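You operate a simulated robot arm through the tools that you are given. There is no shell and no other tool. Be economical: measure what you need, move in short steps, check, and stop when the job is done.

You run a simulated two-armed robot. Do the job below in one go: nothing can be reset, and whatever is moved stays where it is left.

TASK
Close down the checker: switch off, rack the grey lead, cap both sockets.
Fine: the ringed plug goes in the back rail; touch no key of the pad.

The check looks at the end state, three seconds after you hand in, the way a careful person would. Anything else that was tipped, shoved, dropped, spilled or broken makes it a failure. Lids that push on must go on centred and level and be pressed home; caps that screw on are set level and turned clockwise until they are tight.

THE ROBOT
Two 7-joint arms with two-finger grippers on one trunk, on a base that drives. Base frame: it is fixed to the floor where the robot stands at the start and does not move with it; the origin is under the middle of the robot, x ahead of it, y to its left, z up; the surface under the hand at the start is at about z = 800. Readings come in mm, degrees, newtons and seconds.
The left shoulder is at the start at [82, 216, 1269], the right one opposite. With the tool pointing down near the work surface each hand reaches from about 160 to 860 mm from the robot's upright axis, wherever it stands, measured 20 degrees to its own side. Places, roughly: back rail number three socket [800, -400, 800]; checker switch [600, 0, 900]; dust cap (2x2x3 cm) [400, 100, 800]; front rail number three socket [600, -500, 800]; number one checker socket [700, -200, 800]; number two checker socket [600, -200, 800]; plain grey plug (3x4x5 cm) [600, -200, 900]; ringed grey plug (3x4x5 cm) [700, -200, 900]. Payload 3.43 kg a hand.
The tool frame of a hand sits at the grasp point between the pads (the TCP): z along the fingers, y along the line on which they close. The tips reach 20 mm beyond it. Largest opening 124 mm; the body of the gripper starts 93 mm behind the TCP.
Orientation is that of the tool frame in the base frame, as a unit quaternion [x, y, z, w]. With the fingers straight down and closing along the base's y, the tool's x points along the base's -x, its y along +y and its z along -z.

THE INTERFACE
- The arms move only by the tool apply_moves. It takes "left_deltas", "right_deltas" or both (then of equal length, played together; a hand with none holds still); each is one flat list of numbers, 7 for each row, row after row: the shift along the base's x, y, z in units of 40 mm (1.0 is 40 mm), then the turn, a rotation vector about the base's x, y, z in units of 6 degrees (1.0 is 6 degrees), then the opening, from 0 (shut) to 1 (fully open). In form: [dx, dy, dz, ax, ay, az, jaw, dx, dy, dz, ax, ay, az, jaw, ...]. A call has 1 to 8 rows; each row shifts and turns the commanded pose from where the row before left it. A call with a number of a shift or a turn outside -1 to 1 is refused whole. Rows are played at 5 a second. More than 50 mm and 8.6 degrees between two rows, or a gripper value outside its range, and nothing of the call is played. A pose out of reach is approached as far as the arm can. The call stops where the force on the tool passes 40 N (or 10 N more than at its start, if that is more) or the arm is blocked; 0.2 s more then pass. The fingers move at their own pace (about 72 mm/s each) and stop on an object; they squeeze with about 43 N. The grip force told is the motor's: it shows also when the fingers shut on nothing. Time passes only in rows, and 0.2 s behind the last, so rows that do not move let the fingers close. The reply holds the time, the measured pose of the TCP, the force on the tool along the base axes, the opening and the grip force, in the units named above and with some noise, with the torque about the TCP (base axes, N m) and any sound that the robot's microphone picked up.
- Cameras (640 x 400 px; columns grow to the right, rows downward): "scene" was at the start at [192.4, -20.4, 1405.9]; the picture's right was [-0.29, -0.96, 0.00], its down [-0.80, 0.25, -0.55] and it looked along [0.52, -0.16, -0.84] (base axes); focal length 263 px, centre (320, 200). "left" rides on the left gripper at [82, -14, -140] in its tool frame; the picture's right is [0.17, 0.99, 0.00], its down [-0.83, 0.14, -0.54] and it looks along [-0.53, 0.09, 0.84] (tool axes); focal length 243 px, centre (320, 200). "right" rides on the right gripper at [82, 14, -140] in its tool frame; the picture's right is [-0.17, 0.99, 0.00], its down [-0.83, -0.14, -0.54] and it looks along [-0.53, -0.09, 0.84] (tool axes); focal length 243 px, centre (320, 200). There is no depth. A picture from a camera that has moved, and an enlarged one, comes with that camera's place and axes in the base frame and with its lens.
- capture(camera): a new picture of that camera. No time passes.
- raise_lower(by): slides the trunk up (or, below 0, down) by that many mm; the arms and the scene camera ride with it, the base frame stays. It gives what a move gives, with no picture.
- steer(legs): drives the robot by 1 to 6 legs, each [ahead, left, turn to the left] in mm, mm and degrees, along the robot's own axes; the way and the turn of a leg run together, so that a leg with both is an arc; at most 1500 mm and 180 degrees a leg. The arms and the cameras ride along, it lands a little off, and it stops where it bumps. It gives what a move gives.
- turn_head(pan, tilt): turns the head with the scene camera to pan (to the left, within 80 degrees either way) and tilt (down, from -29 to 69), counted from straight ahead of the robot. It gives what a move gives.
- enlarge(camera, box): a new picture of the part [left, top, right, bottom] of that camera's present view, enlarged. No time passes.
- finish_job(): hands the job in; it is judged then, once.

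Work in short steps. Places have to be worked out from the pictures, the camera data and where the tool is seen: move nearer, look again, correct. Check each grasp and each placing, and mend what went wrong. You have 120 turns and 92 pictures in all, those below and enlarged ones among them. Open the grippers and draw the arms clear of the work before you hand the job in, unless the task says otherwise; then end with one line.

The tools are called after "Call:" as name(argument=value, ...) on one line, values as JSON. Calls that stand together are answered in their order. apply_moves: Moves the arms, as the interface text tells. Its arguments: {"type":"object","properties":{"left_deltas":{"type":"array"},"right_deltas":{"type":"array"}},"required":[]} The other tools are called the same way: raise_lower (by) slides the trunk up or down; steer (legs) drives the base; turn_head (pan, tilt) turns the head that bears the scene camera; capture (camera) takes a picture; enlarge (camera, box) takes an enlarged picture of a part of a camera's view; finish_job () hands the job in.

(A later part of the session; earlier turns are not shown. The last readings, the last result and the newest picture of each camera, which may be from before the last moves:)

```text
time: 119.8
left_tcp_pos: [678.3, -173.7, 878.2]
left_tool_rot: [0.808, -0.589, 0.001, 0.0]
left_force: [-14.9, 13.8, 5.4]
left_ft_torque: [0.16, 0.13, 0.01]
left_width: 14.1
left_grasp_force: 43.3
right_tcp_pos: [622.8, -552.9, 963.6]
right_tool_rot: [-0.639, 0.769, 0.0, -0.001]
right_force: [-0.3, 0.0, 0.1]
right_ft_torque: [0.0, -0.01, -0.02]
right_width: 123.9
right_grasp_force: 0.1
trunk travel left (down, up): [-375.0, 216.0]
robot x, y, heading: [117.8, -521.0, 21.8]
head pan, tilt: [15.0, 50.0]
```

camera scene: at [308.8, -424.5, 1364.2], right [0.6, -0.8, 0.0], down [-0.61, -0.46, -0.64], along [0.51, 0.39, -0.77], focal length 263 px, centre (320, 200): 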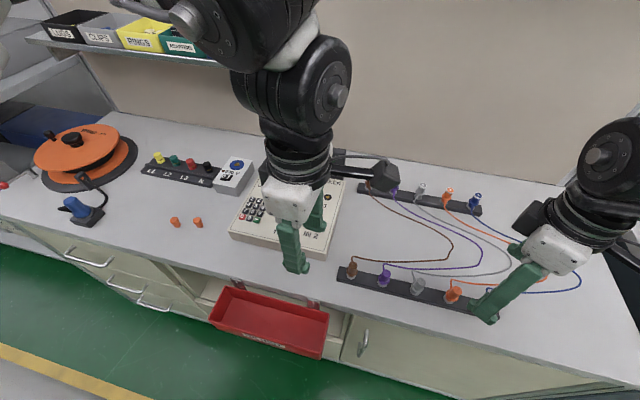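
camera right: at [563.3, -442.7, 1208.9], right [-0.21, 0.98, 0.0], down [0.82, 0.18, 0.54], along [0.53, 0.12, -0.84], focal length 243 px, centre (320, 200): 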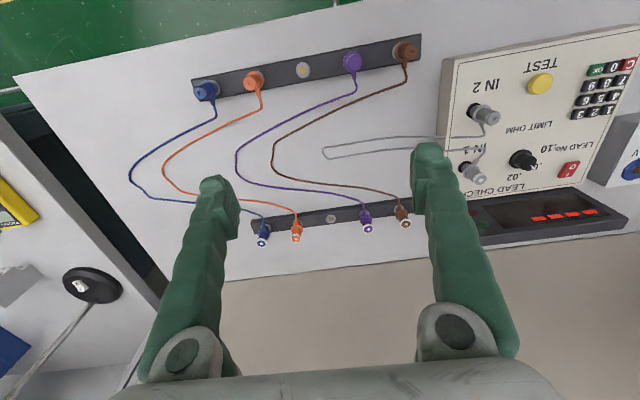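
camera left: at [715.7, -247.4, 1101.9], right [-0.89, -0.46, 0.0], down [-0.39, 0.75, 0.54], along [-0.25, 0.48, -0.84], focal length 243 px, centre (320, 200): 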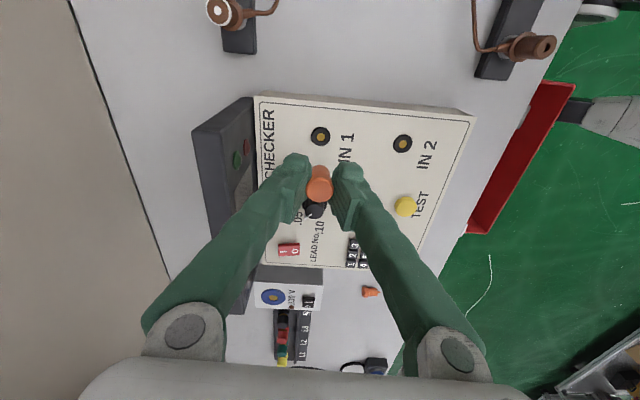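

With little vertical load, the side force is 20 N, so the pin is engaged in the hole. I'll relieve the side load and press home.

Call:
apply_moves(left_deltas=[-0.05, 0.08, 0, 0, 0, 0, 0, 0, 0, 0, 0, 0, 0, 0, 0, 0, 0, 0, 0, 0, 0])

```text
time: 120.6
left_tcp_pos: [677.3, -174.3, 878.0]
left_tool_rot: [0.807, -0.59, 0.003, 0.001]
left_force: [-7.6, 1.9, -4.4]
left_ft_torque: [0.13, 0.08, 0.05]
left_width: 14.2
left_grasp_force: 43.5
right_tcp_pos: [624.8, -555.3, 963.1]
right_tool_rot: [-0.639, 0.769, -0.001, 0.0]
right_force: [0.6, 0.4, -0.1]
right_ft_torque: [-0.03, 0.01, -0.02]
right_width: 124.1
right_grasp_force: 0.0
trunk travel left (down, up): [-375.0, 216.0]
robot x, y, heading: [119.9, -524.6, 22.1]
head pan, tilt: [15.0, 50.0]
```

Call:
apply_moves(left_deltas=[-0.04, -0.01, 0, 0, 0, 0, 0, 0, 0, -0.06, 0, 0, 0, 0, 0, 0, -0.06, 0, 0, 0, 0, 0, 0, -0.06, 0, 0, 0, 0, 0, 0, -0.06, 0, 0, 0, 0, 0, 0, -0.06, 0, 0, 0, 0])

```text
time: 121.8
left_tcp_pos: [678.0, -175.8, 877.6]
left_tool_rot: [0.808, -0.59, 0.006, -0.001]
left_force: [-12.5, -2.7, 20.2]
left_ft_torque: [0.06, 0.26, 0.05]
left_width: 13.9
left_grasp_force: 43.0
right_tcp_pos: [621.7, -554.9, 964.3]
right_tool_rot: [-0.639, 0.769, 0.001, 0.0]
right_force: [0.1, 0.0, 0.3]
right_ft_torque: [0.03, 0.01, 0.02]
right_width: 123.8
right_grasp_force: 0.0
trunk travel left (down, up): [-375.0, 216.0]
robot x, y, heading: [118.2, -525.4, 21.8]
head pan, tilt: [15.0, 50.0]
stopped in row 5 (left hand): the force on the tool passed its limit at 43 N (the readings are from after the stop); the commanded pose is now the measured one
```

It stops firmly at 877.6. I'll release, lift, and inspect.

Call:
apply_moves(left_deltas=[0, 0, 0.03, 0, 0, 0, 0, 0, 0, 0, 0, 0, 0, 0.2, 0, 0, 0, 0, 0, 0, 0.35, 0, 0, 0.3, 0, 0, 0, 0.35, 0, 0, 0.8, 0, 0, 0, 0.35, 0, 0, 0.8, 0, 0, 0, 0.35])

Call:
enlarge(camera="scene", box=[290, 160, 360, 230])

Call:
enlarge(camera="left", box=[270, 100, 370, 210])

```text
time: 123.2
left_tcp_pos: [678.3, -173.9, 951.7]
left_tool_rot: [0.808, -0.589, 0.004, -0.003]
left_force: [0.0, -0.8, -0.8]
left_ft_torque: [0.03, 0.01, 0.02]
left_width: 43.6
left_grasp_force: 0.1
right_tcp_pos: [623.0, -555.2, 962.7]
right_tool_rot: [-0.639, 0.769, 0.0, -0.001]
right_force: [0.5, -0.7, -0.2]
right_ft_torque: [0.01, 0.01, -0.04]
right_width: 124.2
right_grasp_force: 0.0
trunk travel left (down, up): [-375.0, 216.0]
robot x, y, heading: [120.7, -521.4, 21.8]
head pan, tilt: [15.0, 50.0]
```

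```text
5.71 times, centred on (325, 195) of scene
camera zoom: at [308.0, -424.9, 1364.3], right [0.6, -0.8, 0.0], down [-0.61, -0.46, -0.64], along [0.51, 0.39, -0.77], focal length 1504 px, centre (291, 229)
```

zoom: 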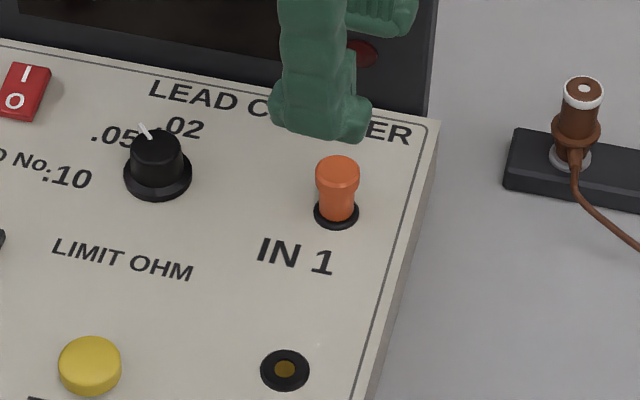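

```text
3.64 times, centred on (320, 155) of left
camera zoom: at [714.2, -248.5, 1091.6], right [-0.89, -0.46, -0.01], down [-0.39, 0.75, 0.53], along [-0.24, 0.48, -0.85], focal length 882 px, centre (320, 364)
```

zoom: 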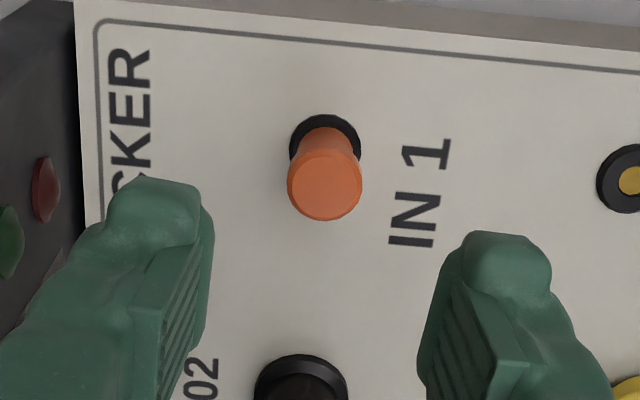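

Cap B is seated upright and centred on IN1. For the fallen cap A (axis along the bench depth, head at the back), I'll grip it across and rotate it upright in hand. I'm moving above it while yawing counter-clockwise.

Call:
apply_moves(left_deltas=[-0.7, 0.72, 0.3, 0, 0, 1, 0.35, -0.7, 0.72, 0, 0, 0, 1, 0.35, -0.7, 0.72, 0, 0, 0, 1, 0.35, -0.7, 0.72, 0, 0, 0, 1, 0.35, -0.7, 0.72, 0, 0, 0, 1, 0.35, -0.7, 0.72, 0, 0, 0, 1, 0.35, -0.7, 0.72, 0, 0, 0, 1, 0.35, -0.7, 0.72, 0, 0, 0, 1, 0.35])

Call:
apply_moves(left_deltas=[0, 0, 0, 0, 0, 1, 0.35, 0, 0, 0, 0, 0, 1, 0.35, 0, 0, 0, 0, 0, 1, 0.35, 0, 0, 0, 0, 0, 1, 0.35, 0, 0, 0, 0, 0, 1, 0.35, 0, 0, 0, 0, 0, 1, 0.35, 0, 0, 0, 0, 0, 1, 0.35, 0, 0, 0, 0, 0, 0.4, 0.35])

Call:
capture(camera="left")

```text
time: 125.0
left_tcp_pos: [455.9, 56.7, 964.0]
left_tool_rot: [0.978, -0.209, 0.005, -0.004]
left_force: [-1.3, 0.1, 0.0]
left_ft_torque: [0.02, -0.04, 0.03]
left_width: 43.5
left_grasp_force: 0.0
right_tcp_pos: [623.6, -554.5, 963.5]
right_tool_rot: [-0.639, 0.769, -0.001, 0.0]
right_force: [-0.4, 0.4, -0.3]
right_ft_torque: [-0.06, -0.03, 0.0]
right_width: 124.1
right_grasp_force: 0.1
trunk travel left (down, up): [-375.0, 216.0]
robot x, y, heading: [120.3, -524.0, 22.1]
head pan, tilt: [15.0, 50.0]
```

```text
time: 126.8
left_tcp_pos: [455.2, 57.5, 964.1]
left_tool_rot: [0.984, 0.176, 0.002, -0.006]
left_force: [-0.6, 0.7, -0.7]
left_ft_torque: [0.0, 0.05, 0.01]
left_width: 43.3
left_grasp_force: 0.0
right_tcp_pos: [624.8, -554.1, 963.2]
right_tool_rot: [-0.64, 0.769, 0.001, -0.001]
right_force: [0.2, 0.2, 0.0]
right_ft_torque: [-0.04, -0.01, 0.01]
right_width: 124.1
right_grasp_force: 0.0
trunk travel left (down, up): [-375.0, 216.0]
robot x, y, heading: [121.2, -524.0, 22.1]
head pan, tilt: [15.0, 50.0]
```

```text
14 pictures are left
camera left: at [527.4, 95.8, 1103.4], right [0.5, -0.87, -0.01], down [-0.73, -0.43, 0.53], along [-0.47, -0.26, -0.85], focal length 243 px, centre (320, 200)
```

left: 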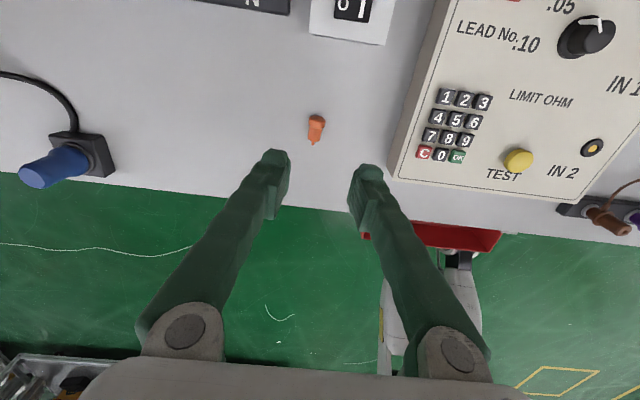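

Yaw is right and the hand is aligned with the cap's axis. I'll lean the hand 10° and descend around the head end of the cap, then verify before closing.

Call:
apply_moves(left_deltas=[0.01, 0.14, -0.9, -0.12, 0.02, 0, 0.35, 0, 0, -0.9, -0.31, 0.77, 0, 0.35, 0, 0, -0.9, -0.31, 0.77, 0, 0.35, 0, 0, -0.5, 0, 0, 0, 0.35, 0, 0, 0, 0, 0, 0, 0.35])

Call:
enlarge(camera="left", box=[250, 100, 390, 220])

```text
time: 128.0
left_tcp_pos: [457.5, 62.9, 836.0]
left_tool_rot: [0.981, 0.175, -0.085, 0.018]
left_force: [0.0, 0.2, -0.5]
left_ft_torque: [0.03, 0.02, -0.01]
left_width: 43.3
left_grasp_force: 0.0
right_tcp_pos: [625.0, -554.7, 962.0]
right_tool_rot: [-0.639, 0.769, 0.0, 0.0]
right_force: [0.3, -0.5, 0.1]
right_ft_torque: [0.0, 0.03, 0.02]
right_width: 124.1
right_grasp_force: 0.0
trunk travel left (down, up): [-375.0, 216.0]
robot x, y, heading: [117.5, -525.4, 22.1]
head pan, tilt: [15.0, 50.0]
```

```text
3.33 times, centred on (320, 160) of left
camera zoom: at [550.7, 112.5, 958.0], right [0.49, -0.87, -0.02], down [-0.63, -0.38, 0.68], along [-0.6, -0.32, -0.74], focal length 809 px, centre (320, 333)
```

zoom: 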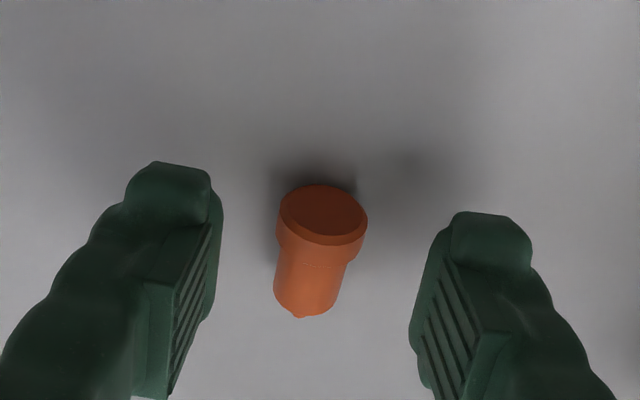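

The cap lies well between the fingers. I'll lower to z≈818 while shifting 4 mm toward the robot, then close.

Call:
apply_moves(left_deltas=[-0.09, -0.035, -0.25, 0, 0, 0, 0.35, 0, 0, -0.2, 0, 0, 0, 0.35, 0, 0, 0, 0, 0, 0, 0.25, 0, 0, 0, 0, 0, 0, 0.18, 0, 0, 0, 0, 0, 0, 0.12, 0, 0, 0, 0, 0, 0, 0.05, 0, 0, 0, 0, 0, 0, 0])

```text
time: 129.6
left_tcp_pos: [452.7, 60.9, 818.7]
left_tool_rot: [0.981, 0.175, -0.086, 0.018]
left_force: [-1.2, 4.1, 13.7]
left_ft_torque: [0.16, 0.03, 0.04]
left_width: 13.8
left_grasp_force: 43.3
right_tcp_pos: [622.5, -556.2, 963.7]
right_tool_rot: [-0.639, 0.769, 0.0, 0.0]
right_force: [-0.3, 0.2, -0.9]
right_ft_torque: [0.01, -0.02, 0.0]
right_width: 124.1
right_grasp_force: 0.0
trunk travel left (down, up): [-375.0, 216.0]
robot x, y, heading: [120.0, -522.5, 22.1]
head pan, tilt: [15.0, 50.0]
```

Gripped. I'll lift clear, then carry it toward IN2 while rotating the hand so the pin points down.

Call:
apply_moves(left_deltas=[0, 0, 0.4, 0, 0, 0, 0, 0, 0, 1, 0, 0, 0, 0, 0, 0, 1, 0, 0, 0, 0, 0, 0, 1, 0, 0, 0, 0, 0, 0, 0.8, 0.347, -0.938, 0, 0, 0.3, -0.6, 0, 0.347, -0.938, 0, 0, 0.3, -0.6, 0, 0.347, -0.938, 0, 0, 0.3, -0.6, 0, 0.347, -0.938, 0, 0])

Call:
apply_moves(left_deltas=[0.3, -0.6, 0, 0.347, -0.938, 0, 0, 0.3, -0.6, 0, 0.347, -0.938, 0, 0, 0.3, -0.6, 0, 0.347, -0.938, 0, 0, 0.3, -0.6, 0, 0.347, -0.938, 0, 0, 0.3, -0.6, 0, 0.347, -0.938, 0, 0, 0, 0, 0, 0, 0, 0, 0])

Call:
capture(camera="left")

```text
time: 131.4
left_tcp_pos: [488.4, -12.3, 986.4]
left_tool_rot: [0.977, 0.175, 0.12, -0.02]
left_force: [-0.7, 1.0, -0.2]
left_ft_torque: [0.01, -0.03, -0.02]
left_width: 14.6
left_grasp_force: 42.8
right_tcp_pos: [623.1, -554.9, 962.6]
right_tool_rot: [-0.639, 0.769, -0.001, -0.001]
right_force: [-0.5, 0.3, 0.2]
right_ft_torque: [-0.03, 0.01, 0.05]
right_width: 124.0
right_grasp_force: 0.0
trunk travel left (down, up): [-375.0, 216.0]
robot x, y, heading: [118.8, -524.3, 22.0]
head pan, tilt: [15.0, 50.0]
```

```text
time: 132.8
left_tcp_pos: [548.2, -130.0, 985.8]
left_tool_rot: [0.913, 0.162, 0.37, -0.063]
left_force: [-0.6, -0.2, 0.7]
left_ft_torque: [-0.04, 0.0, -0.04]
left_width: 14.7
left_grasp_force: 42.9
right_tcp_pos: [622.6, -553.7, 963.5]
right_tool_rot: [-0.639, 0.77, -0.001, 0.0]
right_force: [0.0, 0.4, -0.1]
right_ft_torque: [-0.02, -0.01, -0.02]
right_width: 124.1
right_grasp_force: 0.1
trunk travel left (down, up): [-375.0, 216.0]
robot x, y, heading: [117.4, -524.8, 21.9]
head pan, tilt: [15.0, 50.0]
```

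```text
12 pictures are left
camera left: at [507.0, -129.9, 1142.9], right [0.45, -0.89, 0.12], down [-0.86, -0.47, -0.19], along [0.22, -0.02, -0.97], focal length 243 px, centre (320, 200)
```

left: 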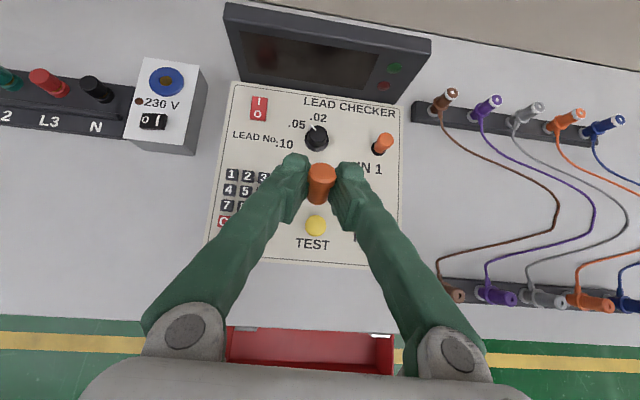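

The cap is held firmly and the rotation goes well. I'll do the remaining 36° while moving over IN2.

Call:
apply_moves(left_deltas=[0.13, -0.345, -0.1, 0.347, -0.938, 0, 0, 0.13, -0.345, -0.1, 0.347, -0.938, 0, 0, 0.13, -0.345, -0.1, 0.347, -0.938, 0, 0, 0.13, -0.345, -0.1, 0.347, -0.938, 0, 0, 0.13, -0.345, -0.1, 0.347, -0.938, 0, 0, 0.13, -0.345, -0.1, 0.347, -0.938, 0, 0, 0, 0, 0, 0, 0, 0, 0])

Call:
enlarge(camera="scene", box=[240, 120, 380, 270])

```text
time: 133.8
left_tcp_pos: [596.4, -75.2, 1013.9]
left_tool_rot: [0.79, 0.298, 0.527, -0.093]
left_force: [-0.8, -0.5, -0.7]
left_ft_torque: [0.03, -0.01, 0.01]
left_width: 14.6
left_grasp_force: 42.8
left hand out of reach, approached as far as the arm can: row 3, 4
right_tcp_pos: [625.0, -554.0, 962.2]
right_tool_rot: [-0.638, 0.77, -0.001, -0.002]
right_force: [0.7, -0.2, 0.4]
right_ft_torque: [0.0, 0.03, 0.01]
right_width: 123.8
right_grasp_force: 0.0
trunk travel left (down, up): [-375.0, 216.0]
robot x, y, heading: [120.7, -525.9, 22.3]
head pan, tilt: [15.0, 50.0]
stopped in row 4 (left hand): the arm was blocked; the commanded pose is now the measured one
```

```text
2.67 times, centred on (310, 195) of scene
camera zoom: at [309.5, -423.7, 1364.0], right [0.6, -0.8, 0.0], down [-0.61, -0.46, -0.64], along [0.51, 0.39, -0.77], focal length 702 px, centre (347, 213)
```

zoom: 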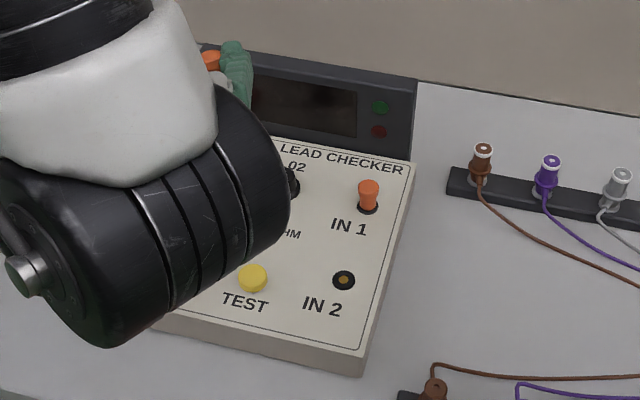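

The wrist hit a limit, since the hand is too close to the body for this pose. I'll return to the 44° pose, then back the robot off for more room.

Call:
apply_moves(left_deltas=[-0.24, -0.27, 0, -0.04, 0.74, -0.56, 0, -0.24, -0.27, 0, -0.04, 0.74, -0.56, 0, -0.24, -0.27, 0, -0.04, 0.74, -0.56, 0, -0.24, -0.27, 0, -0.04, 0.74, -0.56, 0, -0.24, -0.27, 0, -0.04, 0.74, -0.56, 0, 0, 0, 0, 0, 0, 0, 0])

```text
time: 135.2
left_tcp_pos: [547.4, -131.9, 1014.6]
left_tool_rot: [0.913, 0.158, 0.371, -0.061]
left_force: [0.5, -0.8, -1.1]
left_ft_torque: [-0.02, 0.02, 0.0]
left_width: 14.5
left_grasp_force: 43.0
right_tcp_pos: [624.7, -555.8, 962.3]
right_tool_rot: [-0.639, 0.769, 0.0, -0.001]
right_force: [0.3, 0.0, 0.1]
right_ft_torque: [0.01, -0.02, 0.0]
right_width: 124.1
right_grasp_force: 0.0
trunk travel left (down, up): [-375.0, 216.0]
robot x, y, heading: [121.8, -522.3, 22.1]
head pan, tilt: [15.0, 50.0]
```

The hand recovered with the cap still held. The wrist prefers being yawed left relative to the robot, so I'll reposition the base to the left and turn it right 45°. Then "pointing to the back of the bench" becomes a comfortable pose.

Call:
steer(legs=[[-90, 0, 0], [0, 0, -45], [-391, 391, 0], [64, 64, 0]])

Call:
turn_head(pan=10, tilt=45)

Call:
capture(camera="scene")

```text
time: 145.7
left_tcp_pos: [498.5, -39.1, 1014.1]
left_tool_rot: [0.903, -0.207, 0.366, 0.087]
left_force: [-0.3, -0.3, -0.4]
left_ft_torque: [0.0, 0.04, -0.01]
left_width: 14.3
left_grasp_force: 43.6
right_tcp_pos: [251.5, -391.1, 963.2]
right_tool_rot: [-0.292, 0.957, 0.0, -0.001]
right_force: [-0.1, 0.0, 0.0]
right_ft_torque: [0.02, 0.03, 0.02]
right_width: 123.8
right_grasp_force: 0.0
trunk travel left (down, up): [-375.0, 216.0]
robot x, y, heading: [-79.2, -9.5, -23.7]
head pan, tilt: [15.0, 50.0]
```

```text
time: 146.4
left_tcp_pos: [498.8, -38.5, 1015.0]
left_tool_rot: [0.903, -0.207, 0.365, 0.086]
left_force: [-0.7, 1.2, -0.9]
left_ft_torque: [-0.02, 0.01, -0.04]
left_width: 13.9
left_grasp_force: 43.4
right_tcp_pos: [249.8, -389.9, 962.3]
right_tool_rot: [-0.291, 0.957, 0.0, -0.001]
right_force: [-0.1, -0.5, 0.4]
right_ft_torque: [0.02, 0.02, 0.02]
right_width: 123.9
right_grasp_force: 0.0
trunk travel left (down, up): [-375.0, 216.0]
robot x, y, heading: [-77.6, -9.8, -23.4]
head pan, tilt: [10.0, 45.0]
```

```text
10 pictures are left
camera scene: at [125.3, -81.4, 1371.0], right [-0.23, -0.97, 0.0], down [-0.69, 0.17, -0.71], along [0.69, -0.17, -0.71], focal length 263 px, centre (320, 200)
```

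scene: 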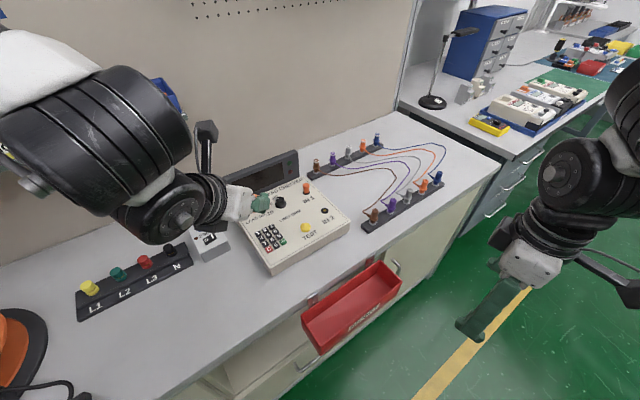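

The robot is placed. I'll yaw the hand back by 45° while moving over toward IN2.

Call:
apply_moves(left_deltas=[0.25, -0.4, 0, 0, 0, 0.948, 0, 0.25, -0.4, 0, 0, 0, 0.948, 0, 0.25, -0.4, 0, 0, 0, 0.948, 0, 0.25, -0.4, 0, 0, 0, 0.948, 0, 0.25, -0.4, 0, 0, 0, 0.948, 0, 0.25, -0.4, 0, 0, 0, 0.948, 0, 0.25, -0.4, 0, 0, 0, 0.948, 0, 0.25, -0.4, 0, 0, 0, 0.948, 0])

Call:
apply_moves(left_deltas=[0, 0, 0, 0.347, -0.938, 0, 0, 0, 0, 0, 0.347, -0.938, 0, 0, 0, 0, 0, 0.347, -0.938, 0, 0, 0, 0, 0, 0, 0, 0, 0])

```text
time: 148.4
left_tcp_pos: [606.0, -146.1, 1036.2]
left_tool_rot: [0.911, 0.206, 0.356, -0.04]
left_force: [0.4, -0.1, -0.8]
left_ft_torque: [0.01, -0.01, 0.02]
left_width: 14.0
left_grasp_force: 43.5
right_tcp_pos: [250.5, -389.4, 962.7]
right_tool_rot: [-0.29, 0.957, 0.001, 0.0]
right_force: [-0.8, 0.3, 0.2]
right_ft_torque: [0.02, 0.03, -0.03]
right_width: 123.9
right_grasp_force: 0.0
trunk travel left (down, up): [-375.0, 216.0]
robot x, y, heading: [-78.6, -6.5, -23.5]
head pan, tilt: [10.0, 45.0]
stopped in row 8 (left hand): the arm was blocked; the commanded pose is now the measured one
```

```text
time: 149.1
left_tcp_pos: [648.8, -91.1, 1058.8]
left_tool_rot: [0.858, 0.284, 0.426, -0.04]
left_force: [0.8, 0.2, 1.3]
left_ft_torque: [0.02, 0.0, 0.01]
left_width: 14.1
left_grasp_force: 42.8
right_tcp_pos: [251.4, -389.5, 962.4]
right_tool_rot: [-0.291, 0.957, 0.001, -0.001]
right_force: [0.1, -0.4, 0.1]
right_ft_torque: [-0.04, 0.05, -0.01]
right_width: 123.7
right_grasp_force: 0.1
trunk travel left (down, up): [-375.0, 216.0]
robot x, y, heading: [-78.7, -5.2, -23.5]
head pan, tilt: [10.0, 45.0]
stopped in row 3 (left hand): the arm was blocked; the commanded pose is now the measured one
```

It's blocked again at about 50° tilt; pointing forward is hard with the shoulders this high. A lower trunk should make a forward-pointing hand natural. I'll ease the left hand back and raise the right hand before lowering the trunk.

Call:
apply_moves(left_deltas=[-0.6, -0.2, 0, 0.34, 0.53, -0.69, 0, -0.6, -0.2, 0, 0.34, 0.53, -0.69, 0, -0.6, -0.2, 0, 0.34, 0.53, -0.69, 0, -0.6, -0.2, 0.2, 0, 0, 0, 0, -0.6, -0.2, 0.3, 0, 0, 0, 0], right_deltas=[0, 0, 0.8, 0, 0, 0, 1, 0, 0, 0.8, 0, 0, 0, 1, 0, 0, 0.8, 0, 0, 0, 1, 0, 0, 0.8, 0, 0, 0, 1, 0, 0, 0.8, 0, 0, 0, 1])

```text
time: 150.3
left_tcp_pos: [540.1, -115.9, 1081.0]
left_tool_rot: [0.913, 0.185, 0.358, -0.063]
left_force: [0.0, 1.2, 0.0]
left_ft_torque: [0.0, 0.0, 0.0]
left_width: 14.1
left_grasp_force: 43.0
right_tcp_pos: [248.9, -387.7, 1124.2]
right_tool_rot: [-0.291, 0.957, 0.0, 0.0]
right_force: [0.1, -0.6, -0.7]
right_ft_torque: [0.02, 0.0, 0.02]
right_width: 124.2
right_grasp_force: 0.0
trunk travel left (down, up): [-375.0, 216.0]
robot x, y, heading: [-80.1, -8.7, -23.6]
head pan, tilt: [10.0, 45.0]
```

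Next I'll drive back square to the bench, right of the checker and farther out.

Call:
steer(legs=[[-64, -64, 0], [408, -416, 0], [0, 0, 45.6]])

Call:
raise_lower(by=-150)

```text
time: 160.4
left_tcp_pos: [556.2, -217.7, 1087.6]
left_tool_rot: [0.765, 0.529, 0.31, -0.194]
left_force: [-0.4, -0.8, -0.4]
left_ft_torque: [-0.02, -0.01, 0.0]
left_width: 14.3
left_grasp_force: 43.2
right_tcp_pos: [552.1, -609.1, 1122.9]
right_tool_rot: [-0.647, 0.762, 0.001, -0.001]
right_force: [0.9, -0.3, -0.8]
right_ft_torque: [0.0, 0.0, -0.03]
right_width: 123.8
right_grasp_force: 0.1
trunk travel left (down, up): [-375.0, 216.0]
robot x, y, heading: [49.2, -592.6, 23.4]
head pan, tilt: [10.0, 45.0]
```

```text
time: 162.2
left_tcp_pos: [562.5, -214.4, 915.8]
left_tool_rot: [0.772, 0.532, 0.288, -0.195]
left_force: [-0.5, -0.2, 1.0]
left_ft_torque: [0.01, 0.0, 0.0]
left_width: 14.3
left_grasp_force: 42.8
right_tcp_pos: [551.2, -609.8, 975.2]
right_tool_rot: [-0.647, 0.762, 0.0, 0.0]
right_force: [-1.1, -0.7, 0.9]
right_ft_torque: [0.0, -0.01, 0.0]
right_width: 123.9
right_grasp_force: 0.1
trunk travel left (down, up): [-225.0, 366.0]
robot x, y, heading: [50.7, -590.2, 23.0]
head pan, tilt: [10.0, 45.0]
```

The trunk is lower now. I'll raise the hand a bit and yaw it back to point straight at the bench.

Call:
apply_moves(left_deltas=[0, 0, 0.7, 0, 0, -0.9, 0, 0, 0, 0.5, 0, 0, -1, 0, 0, 0, 0, 0, 0, -1, 0, 0, 0, 0, 0, 0, -1, 0, 0, 0, 0, 0, 0, -1, 0, 0, 0, 0, 0, 0, -1, 0, 0, 0, 0, 0, 0, -1, 0, 0, 0, 0, 0, 0, -0.9, 0])

Call:
apply_moves(left_deltas=[0, 0, 0, 0.375, -0.927, 0, 0, 0, 0, 0, 0.375, -0.927, 0, 0, 0, 0, 0, 0.375, -0.927, 0, 0, 0, 0, 0, 0, 0, 0, 0])

```text
time: 163.9
left_tcp_pos: [577.7, -207.9, 937.2]
left_tool_rot: [0.92, 0.178, 0.344, -0.066]
left_force: [0.2, 0.0, 0.3]
left_ft_torque: [0.0, 0.02, -0.01]
left_width: 14.1
left_grasp_force: 42.9
left hand out of reach, approached as far as the arm can: row 1, 2
right_tcp_pos: [551.9, -608.6, 974.5]
right_tool_rot: [-0.647, 0.762, 0.0, 0.0]
right_force: [-0.5, 0.1, 0.3]
right_ft_torque: [0.03, -0.02, 0.0]
right_width: 124.0
right_grasp_force: 0.0
trunk travel left (down, up): [-225.0, 366.0]
robot x, y, heading: [47.2, -590.9, 23.4]
head pan, tilt: [10.0, 45.0]
```

```text
time: 164.9
left_tcp_pos: [576.1, -209.1, 937.5]
left_tool_rot: [0.854, 0.165, 0.484, -0.093]
left_force: [0.3, 0.8, -1.4]
left_ft_torque: [0.03, 0.0, -0.04]
left_width: 14.0
left_grasp_force: 42.8
right_tcp_pos: [551.8, -608.6, 973.3]
right_tool_rot: [-0.648, 0.762, 0.0, -0.001]
right_force: [0.2, -0.1, -0.5]
right_ft_torque: [0.02, -0.04, 0.04]
right_width: 124.1
right_grasp_force: 0.1
trunk travel left (down, up): [-225.0, 366.0]
robot x, y, heading: [47.5, -589.6, 23.5]
head pan, tilt: [10.0, 45.0]
```

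Now it tilts freely at this trunk height: 59° reached. I'll do the last 21°.

Call:
apply_moves(left_deltas=[0, 0, 0, 0.373, -0.928, 0, 0, 0, 0, 0, 0.373, -0.928, 0, 0, 0, 0, 0, 0.373, -0.928, 0, 0, 0, 0, 0, 0.187, -0.464, 0, 0, 0, 0, 0, 0, 0, 0, 0])

Call:
turn_head(pan=15, tilt=35)

Call:
enlarge(camera="left", box=[220, 70, 420, 230])

```text
time: 165.8
left_tcp_pos: [597.1, -119.2, 955.8]
left_tool_rot: [0.734, 0.285, 0.607, -0.107]
left_force: [-0.1, -0.3, -0.7]
left_ft_torque: [0.0, 0.02, -0.01]
left_width: 14.1
left_grasp_force: 42.5
left hand out of reach, approached as far as the arm can: row 2, 3, 4
right_tcp_pos: [552.1, -608.8, 974.8]
right_tool_rot: [-0.648, 0.761, 0.001, 0.0]
right_force: [0.2, -0.1, 1.2]
right_ft_torque: [-0.01, -0.04, -0.02]
right_width: 123.9
right_grasp_force: 0.1
trunk travel left (down, up): [-225.0, 366.0]
robot x, y, heading: [52.5, -596.0, 23.5]
head pan, tilt: [10.0, 45.0]
stopped in row 4 (left hand): the arm was blocked; the commanded pose is now the measured one
```

```text
time: 166.5
left_tcp_pos: [595.8, -119.5, 958.0]
left_tool_rot: [0.734, 0.285, 0.607, -0.107]
left_force: [-0.5, 0.0, -0.1]
left_ft_torque: [-0.02, -0.03, 0.01]
left_width: 14.3
left_grasp_force: 43.1
right_tcp_pos: [552.5, -609.3, 973.2]
right_tool_rot: [-0.647, 0.762, 0.001, 0.0]
right_force: [-0.2, -0.1, -0.1]
right_ft_torque: [-0.02, -0.01, 0.01]
right_width: 123.8
right_grasp_force: 0.1
trunk travel left (down, up): [-225.0, 366.0]
robot x, y, heading: [45.4, -593.4, 23.5]
head pan, tilt: [15.0, 35.0]
```

```text
2.50 times, centred on (320, 150) of left
camera zoom: at [481.2, -156.3, 1064.9], right [0.55, -0.76, 0.34], down [-0.46, -0.62, -0.64], along [0.7, 0.2, -0.69], focal length 606 px, centre (320, 325)
```

zoom: 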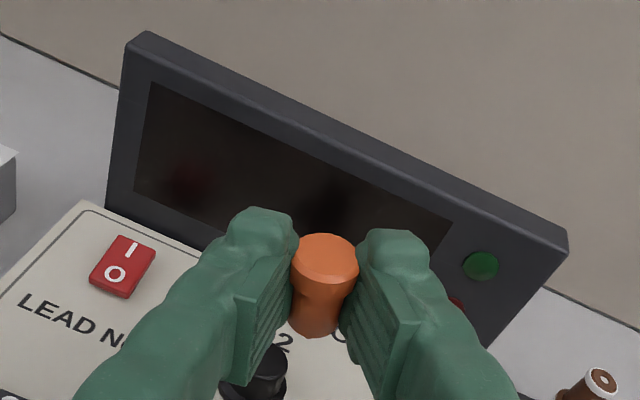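

It got to 76° but was pushed off. Lowering helped, so I'll recover to 59°, raise both hands, and lower the trunk another 120 mm.

Call:
apply_moves(left_deltas=[-0.125, -0.56, 0.5, 0.07, 0.82, -0.56, 0, -0.125, -0.56, 0.5, 0.07, 0.82, -0.56, 0, -0.125, -0.56, 0.5, 0.07, 0.82, -0.56, 0, -0.125, -0.56, 0.5, 0.07, 0.82, -0.56, 0, 0, 0, 0.5, 0, 0, 0, 0, 0, 0, 0, 0, 0, 0, 0], right_deltas=[0, 0, 0.6, 0, 0, 0, 1, 0, 0, 0.6, 0, 0, 0, 1, 0, 0, 0.6, 0, 0, 0, 1, 0, 0, 0.6, 0, 0, 0, 1, 0, 0, 0.6, 0, 0, 0, 1, 0, 0, 0, 0, 0, 0, 1])

Call:
raise_lower(by=-120)

```text
time: 167.9
left_tcp_pos: [597.1, -200.5, 1048.1]
left_tool_rot: [0.854, 0.163, 0.485, -0.09]
left_force: [-0.2, -0.4, -0.5]
left_ft_torque: [0.02, 0.0, 0.01]
left_width: 14.1
left_grasp_force: 42.7
left hand out of reach, approached as far as the arm can: row 1, 5
right_tcp_pos: [548.7, -623.8, 1084.8]
right_tool_rot: [-0.647, 0.762, 0.002, 0.002]
right_force: [0.3, 0.2, -0.7]
right_ft_torque: [0.0, 0.0, 0.02]
right_width: 124.2
right_grasp_force: 0.1
right hand out of reach, approached as far as the arm can: row 4, 5
trunk travel left (down, up): [-225.0, 366.0]
robot x, y, heading: [50.4, -590.1, 23.4]
head pan, tilt: [15.0, 35.0]
```

```text
time: 169.4
left_tcp_pos: [625.8, -187.5, 867.0]
left_tool_rot: [0.874, 0.168, 0.448, -0.079]
left_force: [3.0, 2.4, 39.7]
left_ft_torque: [0.2, -0.53, 0.01]
left_width: 14.3
left_grasp_force: 43.2
right_tcp_pos: [545.4, -626.1, 966.2]
right_tool_rot: [-0.647, 0.763, 0.0, 0.001]
right_force: [-0.8, -0.1, -1.1]
right_ft_torque: [0.01, 0.0, -0.03]
right_width: 124.1
right_grasp_force: 0.1
trunk travel left (down, up): [-105.0, 486.0]
robot x, y, heading: [49.6, -593.1, 23.2]
head pan, tilt: [15.0, 35.0]
```

The hand came down onto the panel. I'll lift it at once.

Call:
apply_moves(left_deltas=[0, 0, 0.5, 0, 0, 0, 0, 0, 0, 1, 0, 0, 0, 0, 0, 0, 0.5, 0, 0, 0, 0])

Call:
capture(camera="scene")

```text
time: 170.2
left_tcp_pos: [654.8, -168.1, 915.5]
left_tool_rot: [0.879, 0.167, 0.441, -0.077]
left_force: [-0.1, -0.1, 0.1]
left_ft_torque: [0.0, -0.03, -0.01]
left_width: 14.0
left_grasp_force: 43.1
left hand out of reach, approached as far as the arm can: row 1, 2, 3
right_tcp_pos: [549.7, -624.8, 963.3]
right_tool_rot: [-0.647, 0.763, 0.0, -0.001]
right_force: [0.4, 0.2, -0.8]
right_ft_torque: [-0.02, 0.0, -0.01]
right_width: 124.1
right_grasp_force: 0.1
trunk travel left (down, up): [-105.0, 486.0]
robot x, y, heading: [43.5, -592.3, 23.4]
head pan, tilt: [15.0, 35.0]
```

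```text
8 pictures are left
camera scene: at [325.7, -445.2, 1093.3], right [0.62, -0.78, 0.0], down [-0.45, -0.36, -0.82], along [0.64, 0.51, -0.57], focal length 263 px, centre (320, 200)
```

scene: 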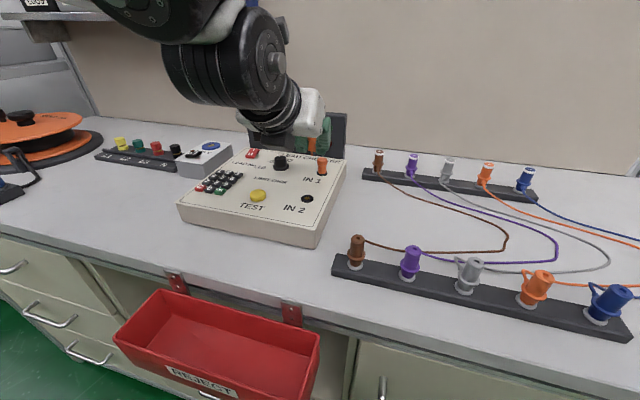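

Nothing appears disturbed. I'll pull the hand back toward the robot, away from the seated cap.

Call:
apply_moves(left_deltas=[-0.6, -0.3, 0.2, 0, 0, 0, 0, -0.6, -0.3, 0.2, 0, 0, 0, 0, -0.6, -0.3, 0, 0, 0, 0, 0, -0.4, -0.3, 0, 0, 0, 0, 0, 0, 0, 0, 0, 0, 0, 0])

```text
time: 171.4
left_tcp_pos: [629.3, -170.7, 881.8]
left_tool_rot: [0.878, 0.167, 0.441, -0.078]
left_force: [0.6, 0.0, 0.2]
left_ft_torque: [0.02, -0.01, 0.02]
left_width: 13.8
left_grasp_force: 43.0
left hand out of reach, approached as far as the arm can: row 1, 2, 3, 4
right_tcp_pos: [549.0, -624.1, 964.7]
right_tool_rot: [-0.647, 0.762, 0.0, 0.0]
right_force: [0.3, 0.0, -0.2]
right_ft_torque: [0.01, 0.01, 0.01]
right_width: 123.8
right_grasp_force: 0.0
trunk travel left (down, up): [-105.0, 486.0]
robot x, y, heading: [43.5, -590.2, 23.4]
head pan, tilt: [15.0, 35.0]
```

The arm is at its inner limit here, so I'll raise the trunk 40 mm for clearance and back the robot off 90 mm.

Call:
raise_lower(by=40)

Call:
steer(legs=[[-90, 0, 0]])

```text
time: 172.2
left_tcp_pos: [630.2, -171.5, 921.9]
left_tool_rot: [0.879, 0.168, 0.439, -0.078]
left_force: [0.3, -0.3, 0.3]
left_ft_torque: [0.02, 0.02, -0.01]
left_width: 13.9
left_grasp_force: 43.2
right_tcp_pos: [548.5, -623.6, 1004.2]
right_tool_rot: [-0.647, 0.762, 0.001, -0.002]
right_force: [0.4, -0.2, 0.3]
right_ft_torque: [0.02, 0.01, 0.01]
right_width: 124.2
right_grasp_force: 0.0
trunk travel left (down, up): [-145.0, 446.0]
robot x, y, heading: [47.8, -587.9, 23.4]
head pan, tilt: [15.0, 35.0]
```

```text
time: 173.4
left_tcp_pos: [548.3, -208.2, 921.6]
left_tool_rot: [0.878, 0.167, 0.441, -0.079]
left_force: [0.0, 0.3, 0.9]
left_ft_torque: [-0.01, 0.0, 0.01]
left_width: 13.8
left_grasp_force: 43.3
right_tcp_pos: [467.9, -660.4, 1004.9]
right_tool_rot: [-0.646, 0.763, 0.0, 0.0]
right_force: [-0.2, -0.1, -0.2]
right_ft_torque: [0.01, -0.07, 0.01]
right_width: 124.2
right_grasp_force: 0.2
trunk travel left (down, up): [-145.0, 446.0]
robot x, y, heading: [-32.5, -623.3, 23.5]
head pan, tilt: [15.0, 35.0]
```

There is good clearance now. I'll tilt the rest (27°) while moving slightly forward toward IN2.

Call:
apply_moves(left_deltas=[0.15, -0.03, 0.1, 0.336, -0.835, 0, 0, 0.15, -0.03, 0.1, 0.336, -0.835, 0, 0, 0.15, -0.03, 0, 0.336, -0.835, 0, 0, 0.15, -0.03, 0, 0.336, -0.835, 0, 0, 0.15, -0.03, 0, 0.336, -0.835, 0, 0, 0, 0, 0, 0, 0, 0, 0])

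```text
time: 174.8
left_tcp_pos: [592.5, -203.1, 927.8]
left_tool_rot: [0.752, 0.14, 0.634, -0.115]
left_force: [0.0, 0.1, 0.0]
left_ft_torque: [-0.03, -0.04, 0.0]
left_width: 14.1
left_grasp_force: 43.2
left hand out of reach, approached as far as the arm can: row 4, 5
right_tcp_pos: [466.4, -659.9, 1005.5]
right_tool_rot: [-0.646, 0.763, -0.001, -0.001]
right_force: [-0.3, 0.0, -0.2]
right_ft_torque: [-0.06, -0.01, 0.0]
right_width: 124.1
right_grasp_force: 0.0
trunk travel left (down, up): [-145.0, 446.0]
robot x, y, heading: [-33.1, -627.2, 23.1]
head pan, tilt: [15.0, 35.0]
```

Tilt 80° is reached. I'll check the cap with the left camera and the scene camera.

Call:
enlarge(camera="left", box=[260, 120, 380, 220])

Call:
enlarge(camera="scene", box=[220, 120, 340, 230])

```text
4.00 times, centred on (320, 170) of left
camera zoom: at [472.1, -234.2, 1032.5], right [0.38, -0.91, 0.17], down [-0.58, -0.37, -0.73], along [0.72, 0.18, -0.67], focal length 970 px, centre (320, 320)
```

zoom: 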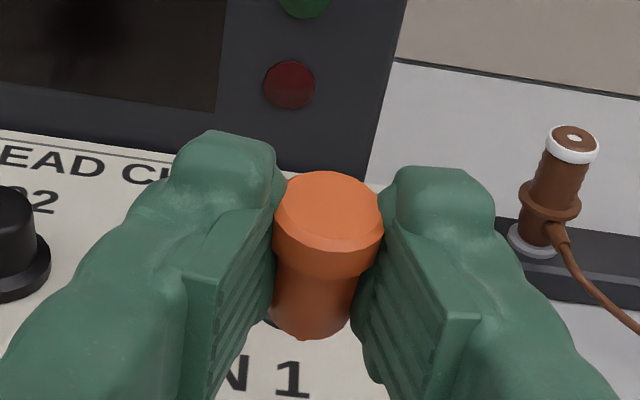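

```text
3.64 times, centred on (280, 175) of scene
camera zoom: at [229.0, -487.1, 1140.2], right [0.62, -0.79, 0.0], down [-0.45, -0.36, -0.82], along [0.64, 0.51, -0.57], focal length 957 px, centre (466, 291)
```

zoom: 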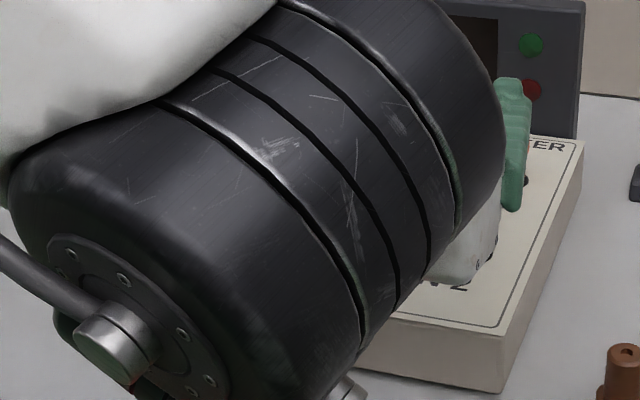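

The cap is upright within a few degrees (head leaning slightly toward me). I'll take back 6° of tilt and back the base off 16 mm so the cap comes over IN2.

Call:
steer(legs=[[-20, 0, 0]])

Call:
apply_moves(left_deltas=[0, 0, -0.2, -0.2, 0.49, 0, 0, 0, 0, -0.3, -0.2, 0.49, 0, 0, 0, 0, 0, 0, 0, 0, 0])

```text
time: 175.7
left_tcp_pos: [575.4, -209.7, 929.0]
left_tool_rot: [0.752, 0.142, 0.632, -0.117]
left_force: [0.4, 0.0, -0.3]
left_ft_torque: [0.01, 0.04, 0.01]
left_width: 13.9
left_grasp_force: 42.2
right_tcp_pos: [449.1, -667.4, 1003.8]
right_tool_rot: [-0.646, 0.763, -0.001, -0.001]
right_force: [0.5, 0.4, 0.5]
right_ft_torque: [-0.01, 0.02, 0.03]
right_width: 124.0
right_grasp_force: 0.1
trunk travel left (down, up): [-145.0, 446.0]
robot x, y, heading: [-48.7, -635.0, 23.0]
head pan, tilt: [15.0, 35.0]
```

```text
time: 176.5
left_tcp_pos: [575.0, -210.9, 908.4]
left_tool_rot: [0.787, 0.148, 0.589, -0.107]
left_force: [0.9, 0.7, 0.2]
left_ft_torque: [-0.02, -0.03, 0.0]
left_width: 14.0
left_grasp_force: 43.2
right_tcp_pos: [449.3, -668.7, 1004.2]
right_tool_rot: [-0.647, 0.763, 0.0, -0.002]
right_force: [0.9, 0.5, 0.2]
right_ft_torque: [0.0, 0.0, -0.04]
right_width: 123.8
right_grasp_force: 0.1
trunk travel left (down, up): [-145.0, 446.0]
robot x, y, heading: [-54.1, -632.6, 23.3]
head pan, tilt: [15.0, 35.0]
```

Tracking is good. I'll shift to (579.5,-213), lower to z≈888, and look.

Call:
apply_moves(left_deltas=[0.11, -0.05, -0.25, 0, 0, 0, 0, 0, 0, -0.25, 0, 0, 0, 0, 0, 0, 0, 0, 0, 0, 0])

Call:
enlarge(camera="left", box=[260, 120, 380, 230])

```text
time: 177.3
left_tcp_pos: [579.8, -213.8, 887.7]
left_tool_rot: [0.786, 0.146, 0.591, -0.106]
left_force: [0.2, 0.9, -0.6]
left_ft_torque: [-0.03, -0.01, -0.01]
left_width: 14.1
left_grasp_force: 42.8
right_tcp_pos: [448.0, -668.4, 1005.7]
right_tool_rot: [-0.647, 0.763, 0.001, 0.0]
right_force: [-0.3, 0.0, -0.5]
right_ft_torque: [0.01, 0.0, 0.0]
right_width: 124.2
right_grasp_force: 0.0
trunk travel left (down, up): [-145.0, 446.0]
robot x, y, heading: [-51.0, -631.6, 23.3]
head pan, tilt: [15.0, 35.0]
```

```text
3.64 times, centred on (320, 175) of left
camera zoom: at [469.9, -240.1, 1004.3], right [0.4, -0.9, 0.17], down [-0.65, -0.4, -0.65], along [0.65, 0.15, -0.75], focal length 882 px, centre (320, 291)
```

zoom: 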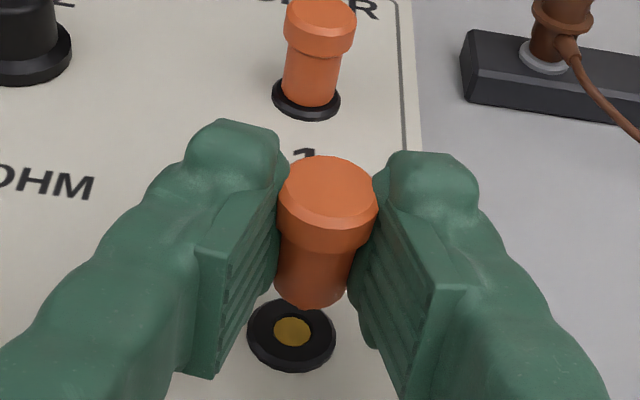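

The view is excellent: the socket is right below and the cap is laterally aligned. I'll lower 9 mm with a 1 mm nudge and look again.

Call:
apply_moves(left_deltas=[0.018, 0.018, -0.12, 0, 0, 0, 0, 0, 0, -0.12, 0, 0, 0, 0, 0, 0, 0, 0, 0, 0, 0])

Call:
enlarge(camera="left", box=[280, 130, 360, 230])

```text
time: 178.1
left_tcp_pos: [581.3, -211.4, 879.0]
left_tool_rot: [0.786, 0.147, 0.591, -0.106]
left_force: [-0.8, 0.7, -1.1]
left_ft_torque: [0.01, 0.02, -0.01]
left_width: 14.2
left_grasp_force: 43.1
right_tcp_pos: [447.9, -669.3, 1003.4]
right_tool_rot: [-0.647, 0.763, 0.0, -0.002]
right_force: [0.1, -0.2, 0.4]
right_ft_torque: [0.0, 0.03, -0.02]
right_width: 123.9
right_grasp_force: 0.0
trunk travel left (down, up): [-145.0, 446.0]
robot x, y, heading: [-51.3, -635.6, 23.4]
head pan, tilt: [15.0, 35.0]
```

```text
4.00 times, centred on (320, 180) of left
camera zoom: at [470.8, -239.0, 995.3], right [0.4, -0.9, 0.17], down [-0.65, -0.4, -0.65], along [0.65, 0.15, -0.75], focal length 970 px, centre (320, 280)
```

zoom: 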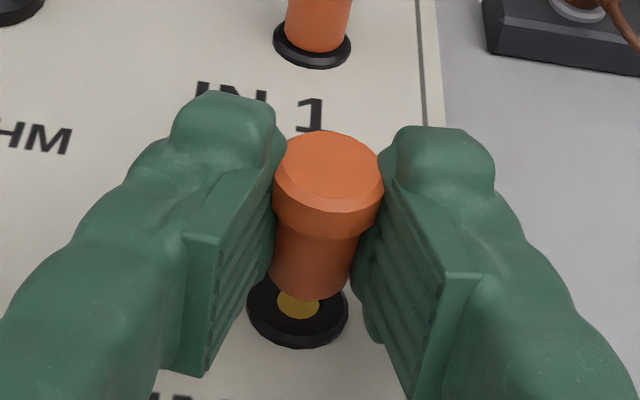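

Laterally aligned; I judge the cap about 3 mm short toward the robot. I'll shift 3 mm forward and lower 4 mm, then check.

Call:
apply_moves(left_deltas=[0.07, 0.028, 0, 0, 0, 0, 0, 0, 0, -0.1, 0, 0, 0, 0, 0, 0, 0, 0, 0, 0, 0])

Call:
enlarge(camera="left", box=[280, 130, 360, 230])

```text
time: 178.9
left_tcp_pos: [583.2, -209.8, 874.9]
left_tool_rot: [0.786, 0.147, 0.591, -0.107]
left_force: [0.6, 0.2, -0.3]
left_ft_torque: [-0.05, 0.01, -0.02]
left_width: 14.1
left_grasp_force: 43.3
right_tcp_pos: [448.8, -668.2, 1004.5]
right_tool_rot: [-0.647, 0.763, 0.0, -0.002]
right_force: [-0.3, 0.6, 0.4]
right_ft_torque: [-0.03, 0.01, 0.03]
right_width: 124.1
right_grasp_force: 0.1
trunk travel left (down, up): [-145.0, 446.0]
robot x, y, heading: [-51.7, -635.8, 23.5]
head pan, tilt: [15.0, 35.0]
```

```text
4.00 times, centred on (320, 180) of left
camera zoom: at [473.3, -237.5, 991.6], right [0.4, -0.9, 0.17], down [-0.65, -0.4, -0.65], along [0.65, 0.15, -0.75], focal length 970 px, centre (320, 280)
```

zoom: 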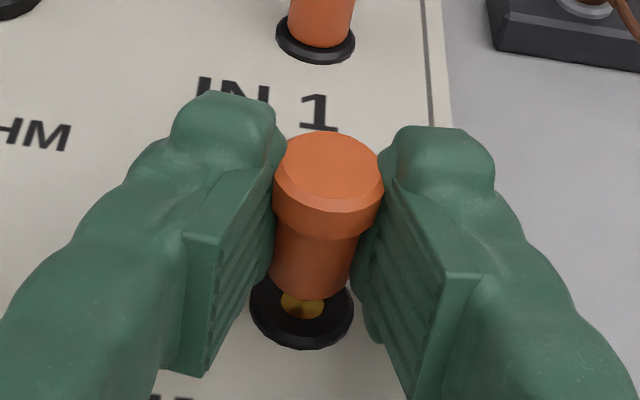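

If the geometry is right, the cap is now about 7–8 mm above and centred. I'll lower in small steps and watch the force.

Call:
apply_moves(left_deltas=[0, 0, -0.05, 0, 0, 0, 0, 0, 0, -0.05, 0, 0, 0, 0, 0, 0, -0.05, 0, 0, 0, 0, 0, 0, 0, 0, 0, 0, 0])

```text
time: 179.9
left_tcp_pos: [583.3, -210.0, 867.3]
left_tool_rot: [0.786, 0.147, 0.591, -0.106]
left_force: [0.3, 0.1, 1.3]
left_ft_torque: [-0.02, -0.05, 0.02]
left_width: 14.2
left_grasp_force: 43.6
right_tcp_pos: [448.1, -667.2, 1005.0]
right_tool_rot: [-0.647, 0.762, -0.001, -0.001]
right_force: [0.3, 0.0, -0.2]
right_ft_torque: [0.01, -0.01, 0.01]
right_width: 124.2
right_grasp_force: 0.2
trunk travel left (down, up): [-145.0, 446.0]
robot x, y, heading: [-49.6, -630.9, 23.4]
head pan, tilt: [15.0, 35.0]
```

Call:
apply_moves(left_deltas=[0, 0, -0.04, 0, 0, 0, 0, 0, 0, -0.04, 0, 0, 0, 0, 0, 0, 0, 0, 0, 0, 0])

Call:
enlarge(camera="left", box=[280, 130, 360, 230])

```text
time: 180.7
left_tcp_pos: [582.9, -210.6, 867.1]
left_tool_rot: [0.786, 0.147, 0.591, -0.107]
left_force: [4.5, -1.7, 2.7]
left_ft_torque: [0.09, -0.12, -0.04]
left_width: 14.1
left_grasp_force: 43.0
right_tcp_pos: [449.2, -669.0, 1004.3]
right_tool_rot: [-0.647, 0.762, 0.001, -0.001]
right_force: [-0.5, -0.5, -0.2]
right_ft_torque: [0.0, -0.02, 0.0]
right_width: 124.1
right_grasp_force: 0.1
trunk travel left (down, up): [-145.0, 446.0]
robot x, y, heading: [-51.1, -636.5, 23.4]
head pan, tilt: [15.0, 35.0]
```

```text
4.00 times, centred on (320, 180) of left
camera zoom: at [473.5, -238.1, 982.9], right [0.4, -0.9, 0.17], down [-0.65, -0.4, -0.65], along [0.65, 0.15, -0.75], focal length 970 px, centre (320, 280)
```

zoom: 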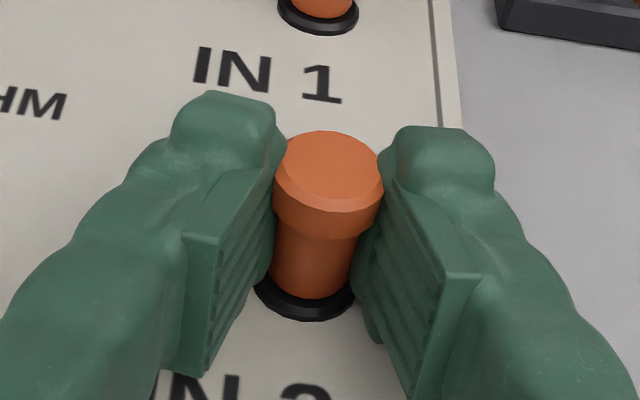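

The sleeve now sits right at the ring, matching the look of the seated IN1 cap, so the pin is in. I'll press down further.

Call:
apply_moves(left_deltas=[0.015, 0, -0.05, 0, 0, 0, 0, 0, 0, -0.05, 0, 0, 0, 0, 0, 0, -0.05, 0, 0, 0, 0, 0, 0, -0.05, 0, 0, 0, 0, 0, 0, -0.05, 0, 0, 0, 0])

```text
time: 181.8
left_tcp_pos: [583.5, -210.9, 865.1]
left_tool_rot: [0.781, 0.146, 0.597, -0.107]
left_force: [-15.2, -5.8, 12.1]
left_ft_torque: [-0.02, 0.31, -0.06]
left_width: 14.2
left_grasp_force: 42.8
right_tcp_pos: [446.7, -669.3, 1004.6]
right_tool_rot: [-0.648, 0.762, -0.001, 0.0]
right_force: [0.1, -0.2, 0.4]
right_ft_torque: [-0.04, -0.02, -0.02]
right_width: 123.9
right_grasp_force: 0.0
trunk travel left (down, up): [-145.0, 446.0]
robot x, y, heading: [-54.3, -635.1, 23.4]
head pan, tilt: [15.0, 35.0]
stopped in row 5 (left hand): the force on the tool passed its limit at 42 N (the readings are from after the stop); the commanded pose is now the measured one
```

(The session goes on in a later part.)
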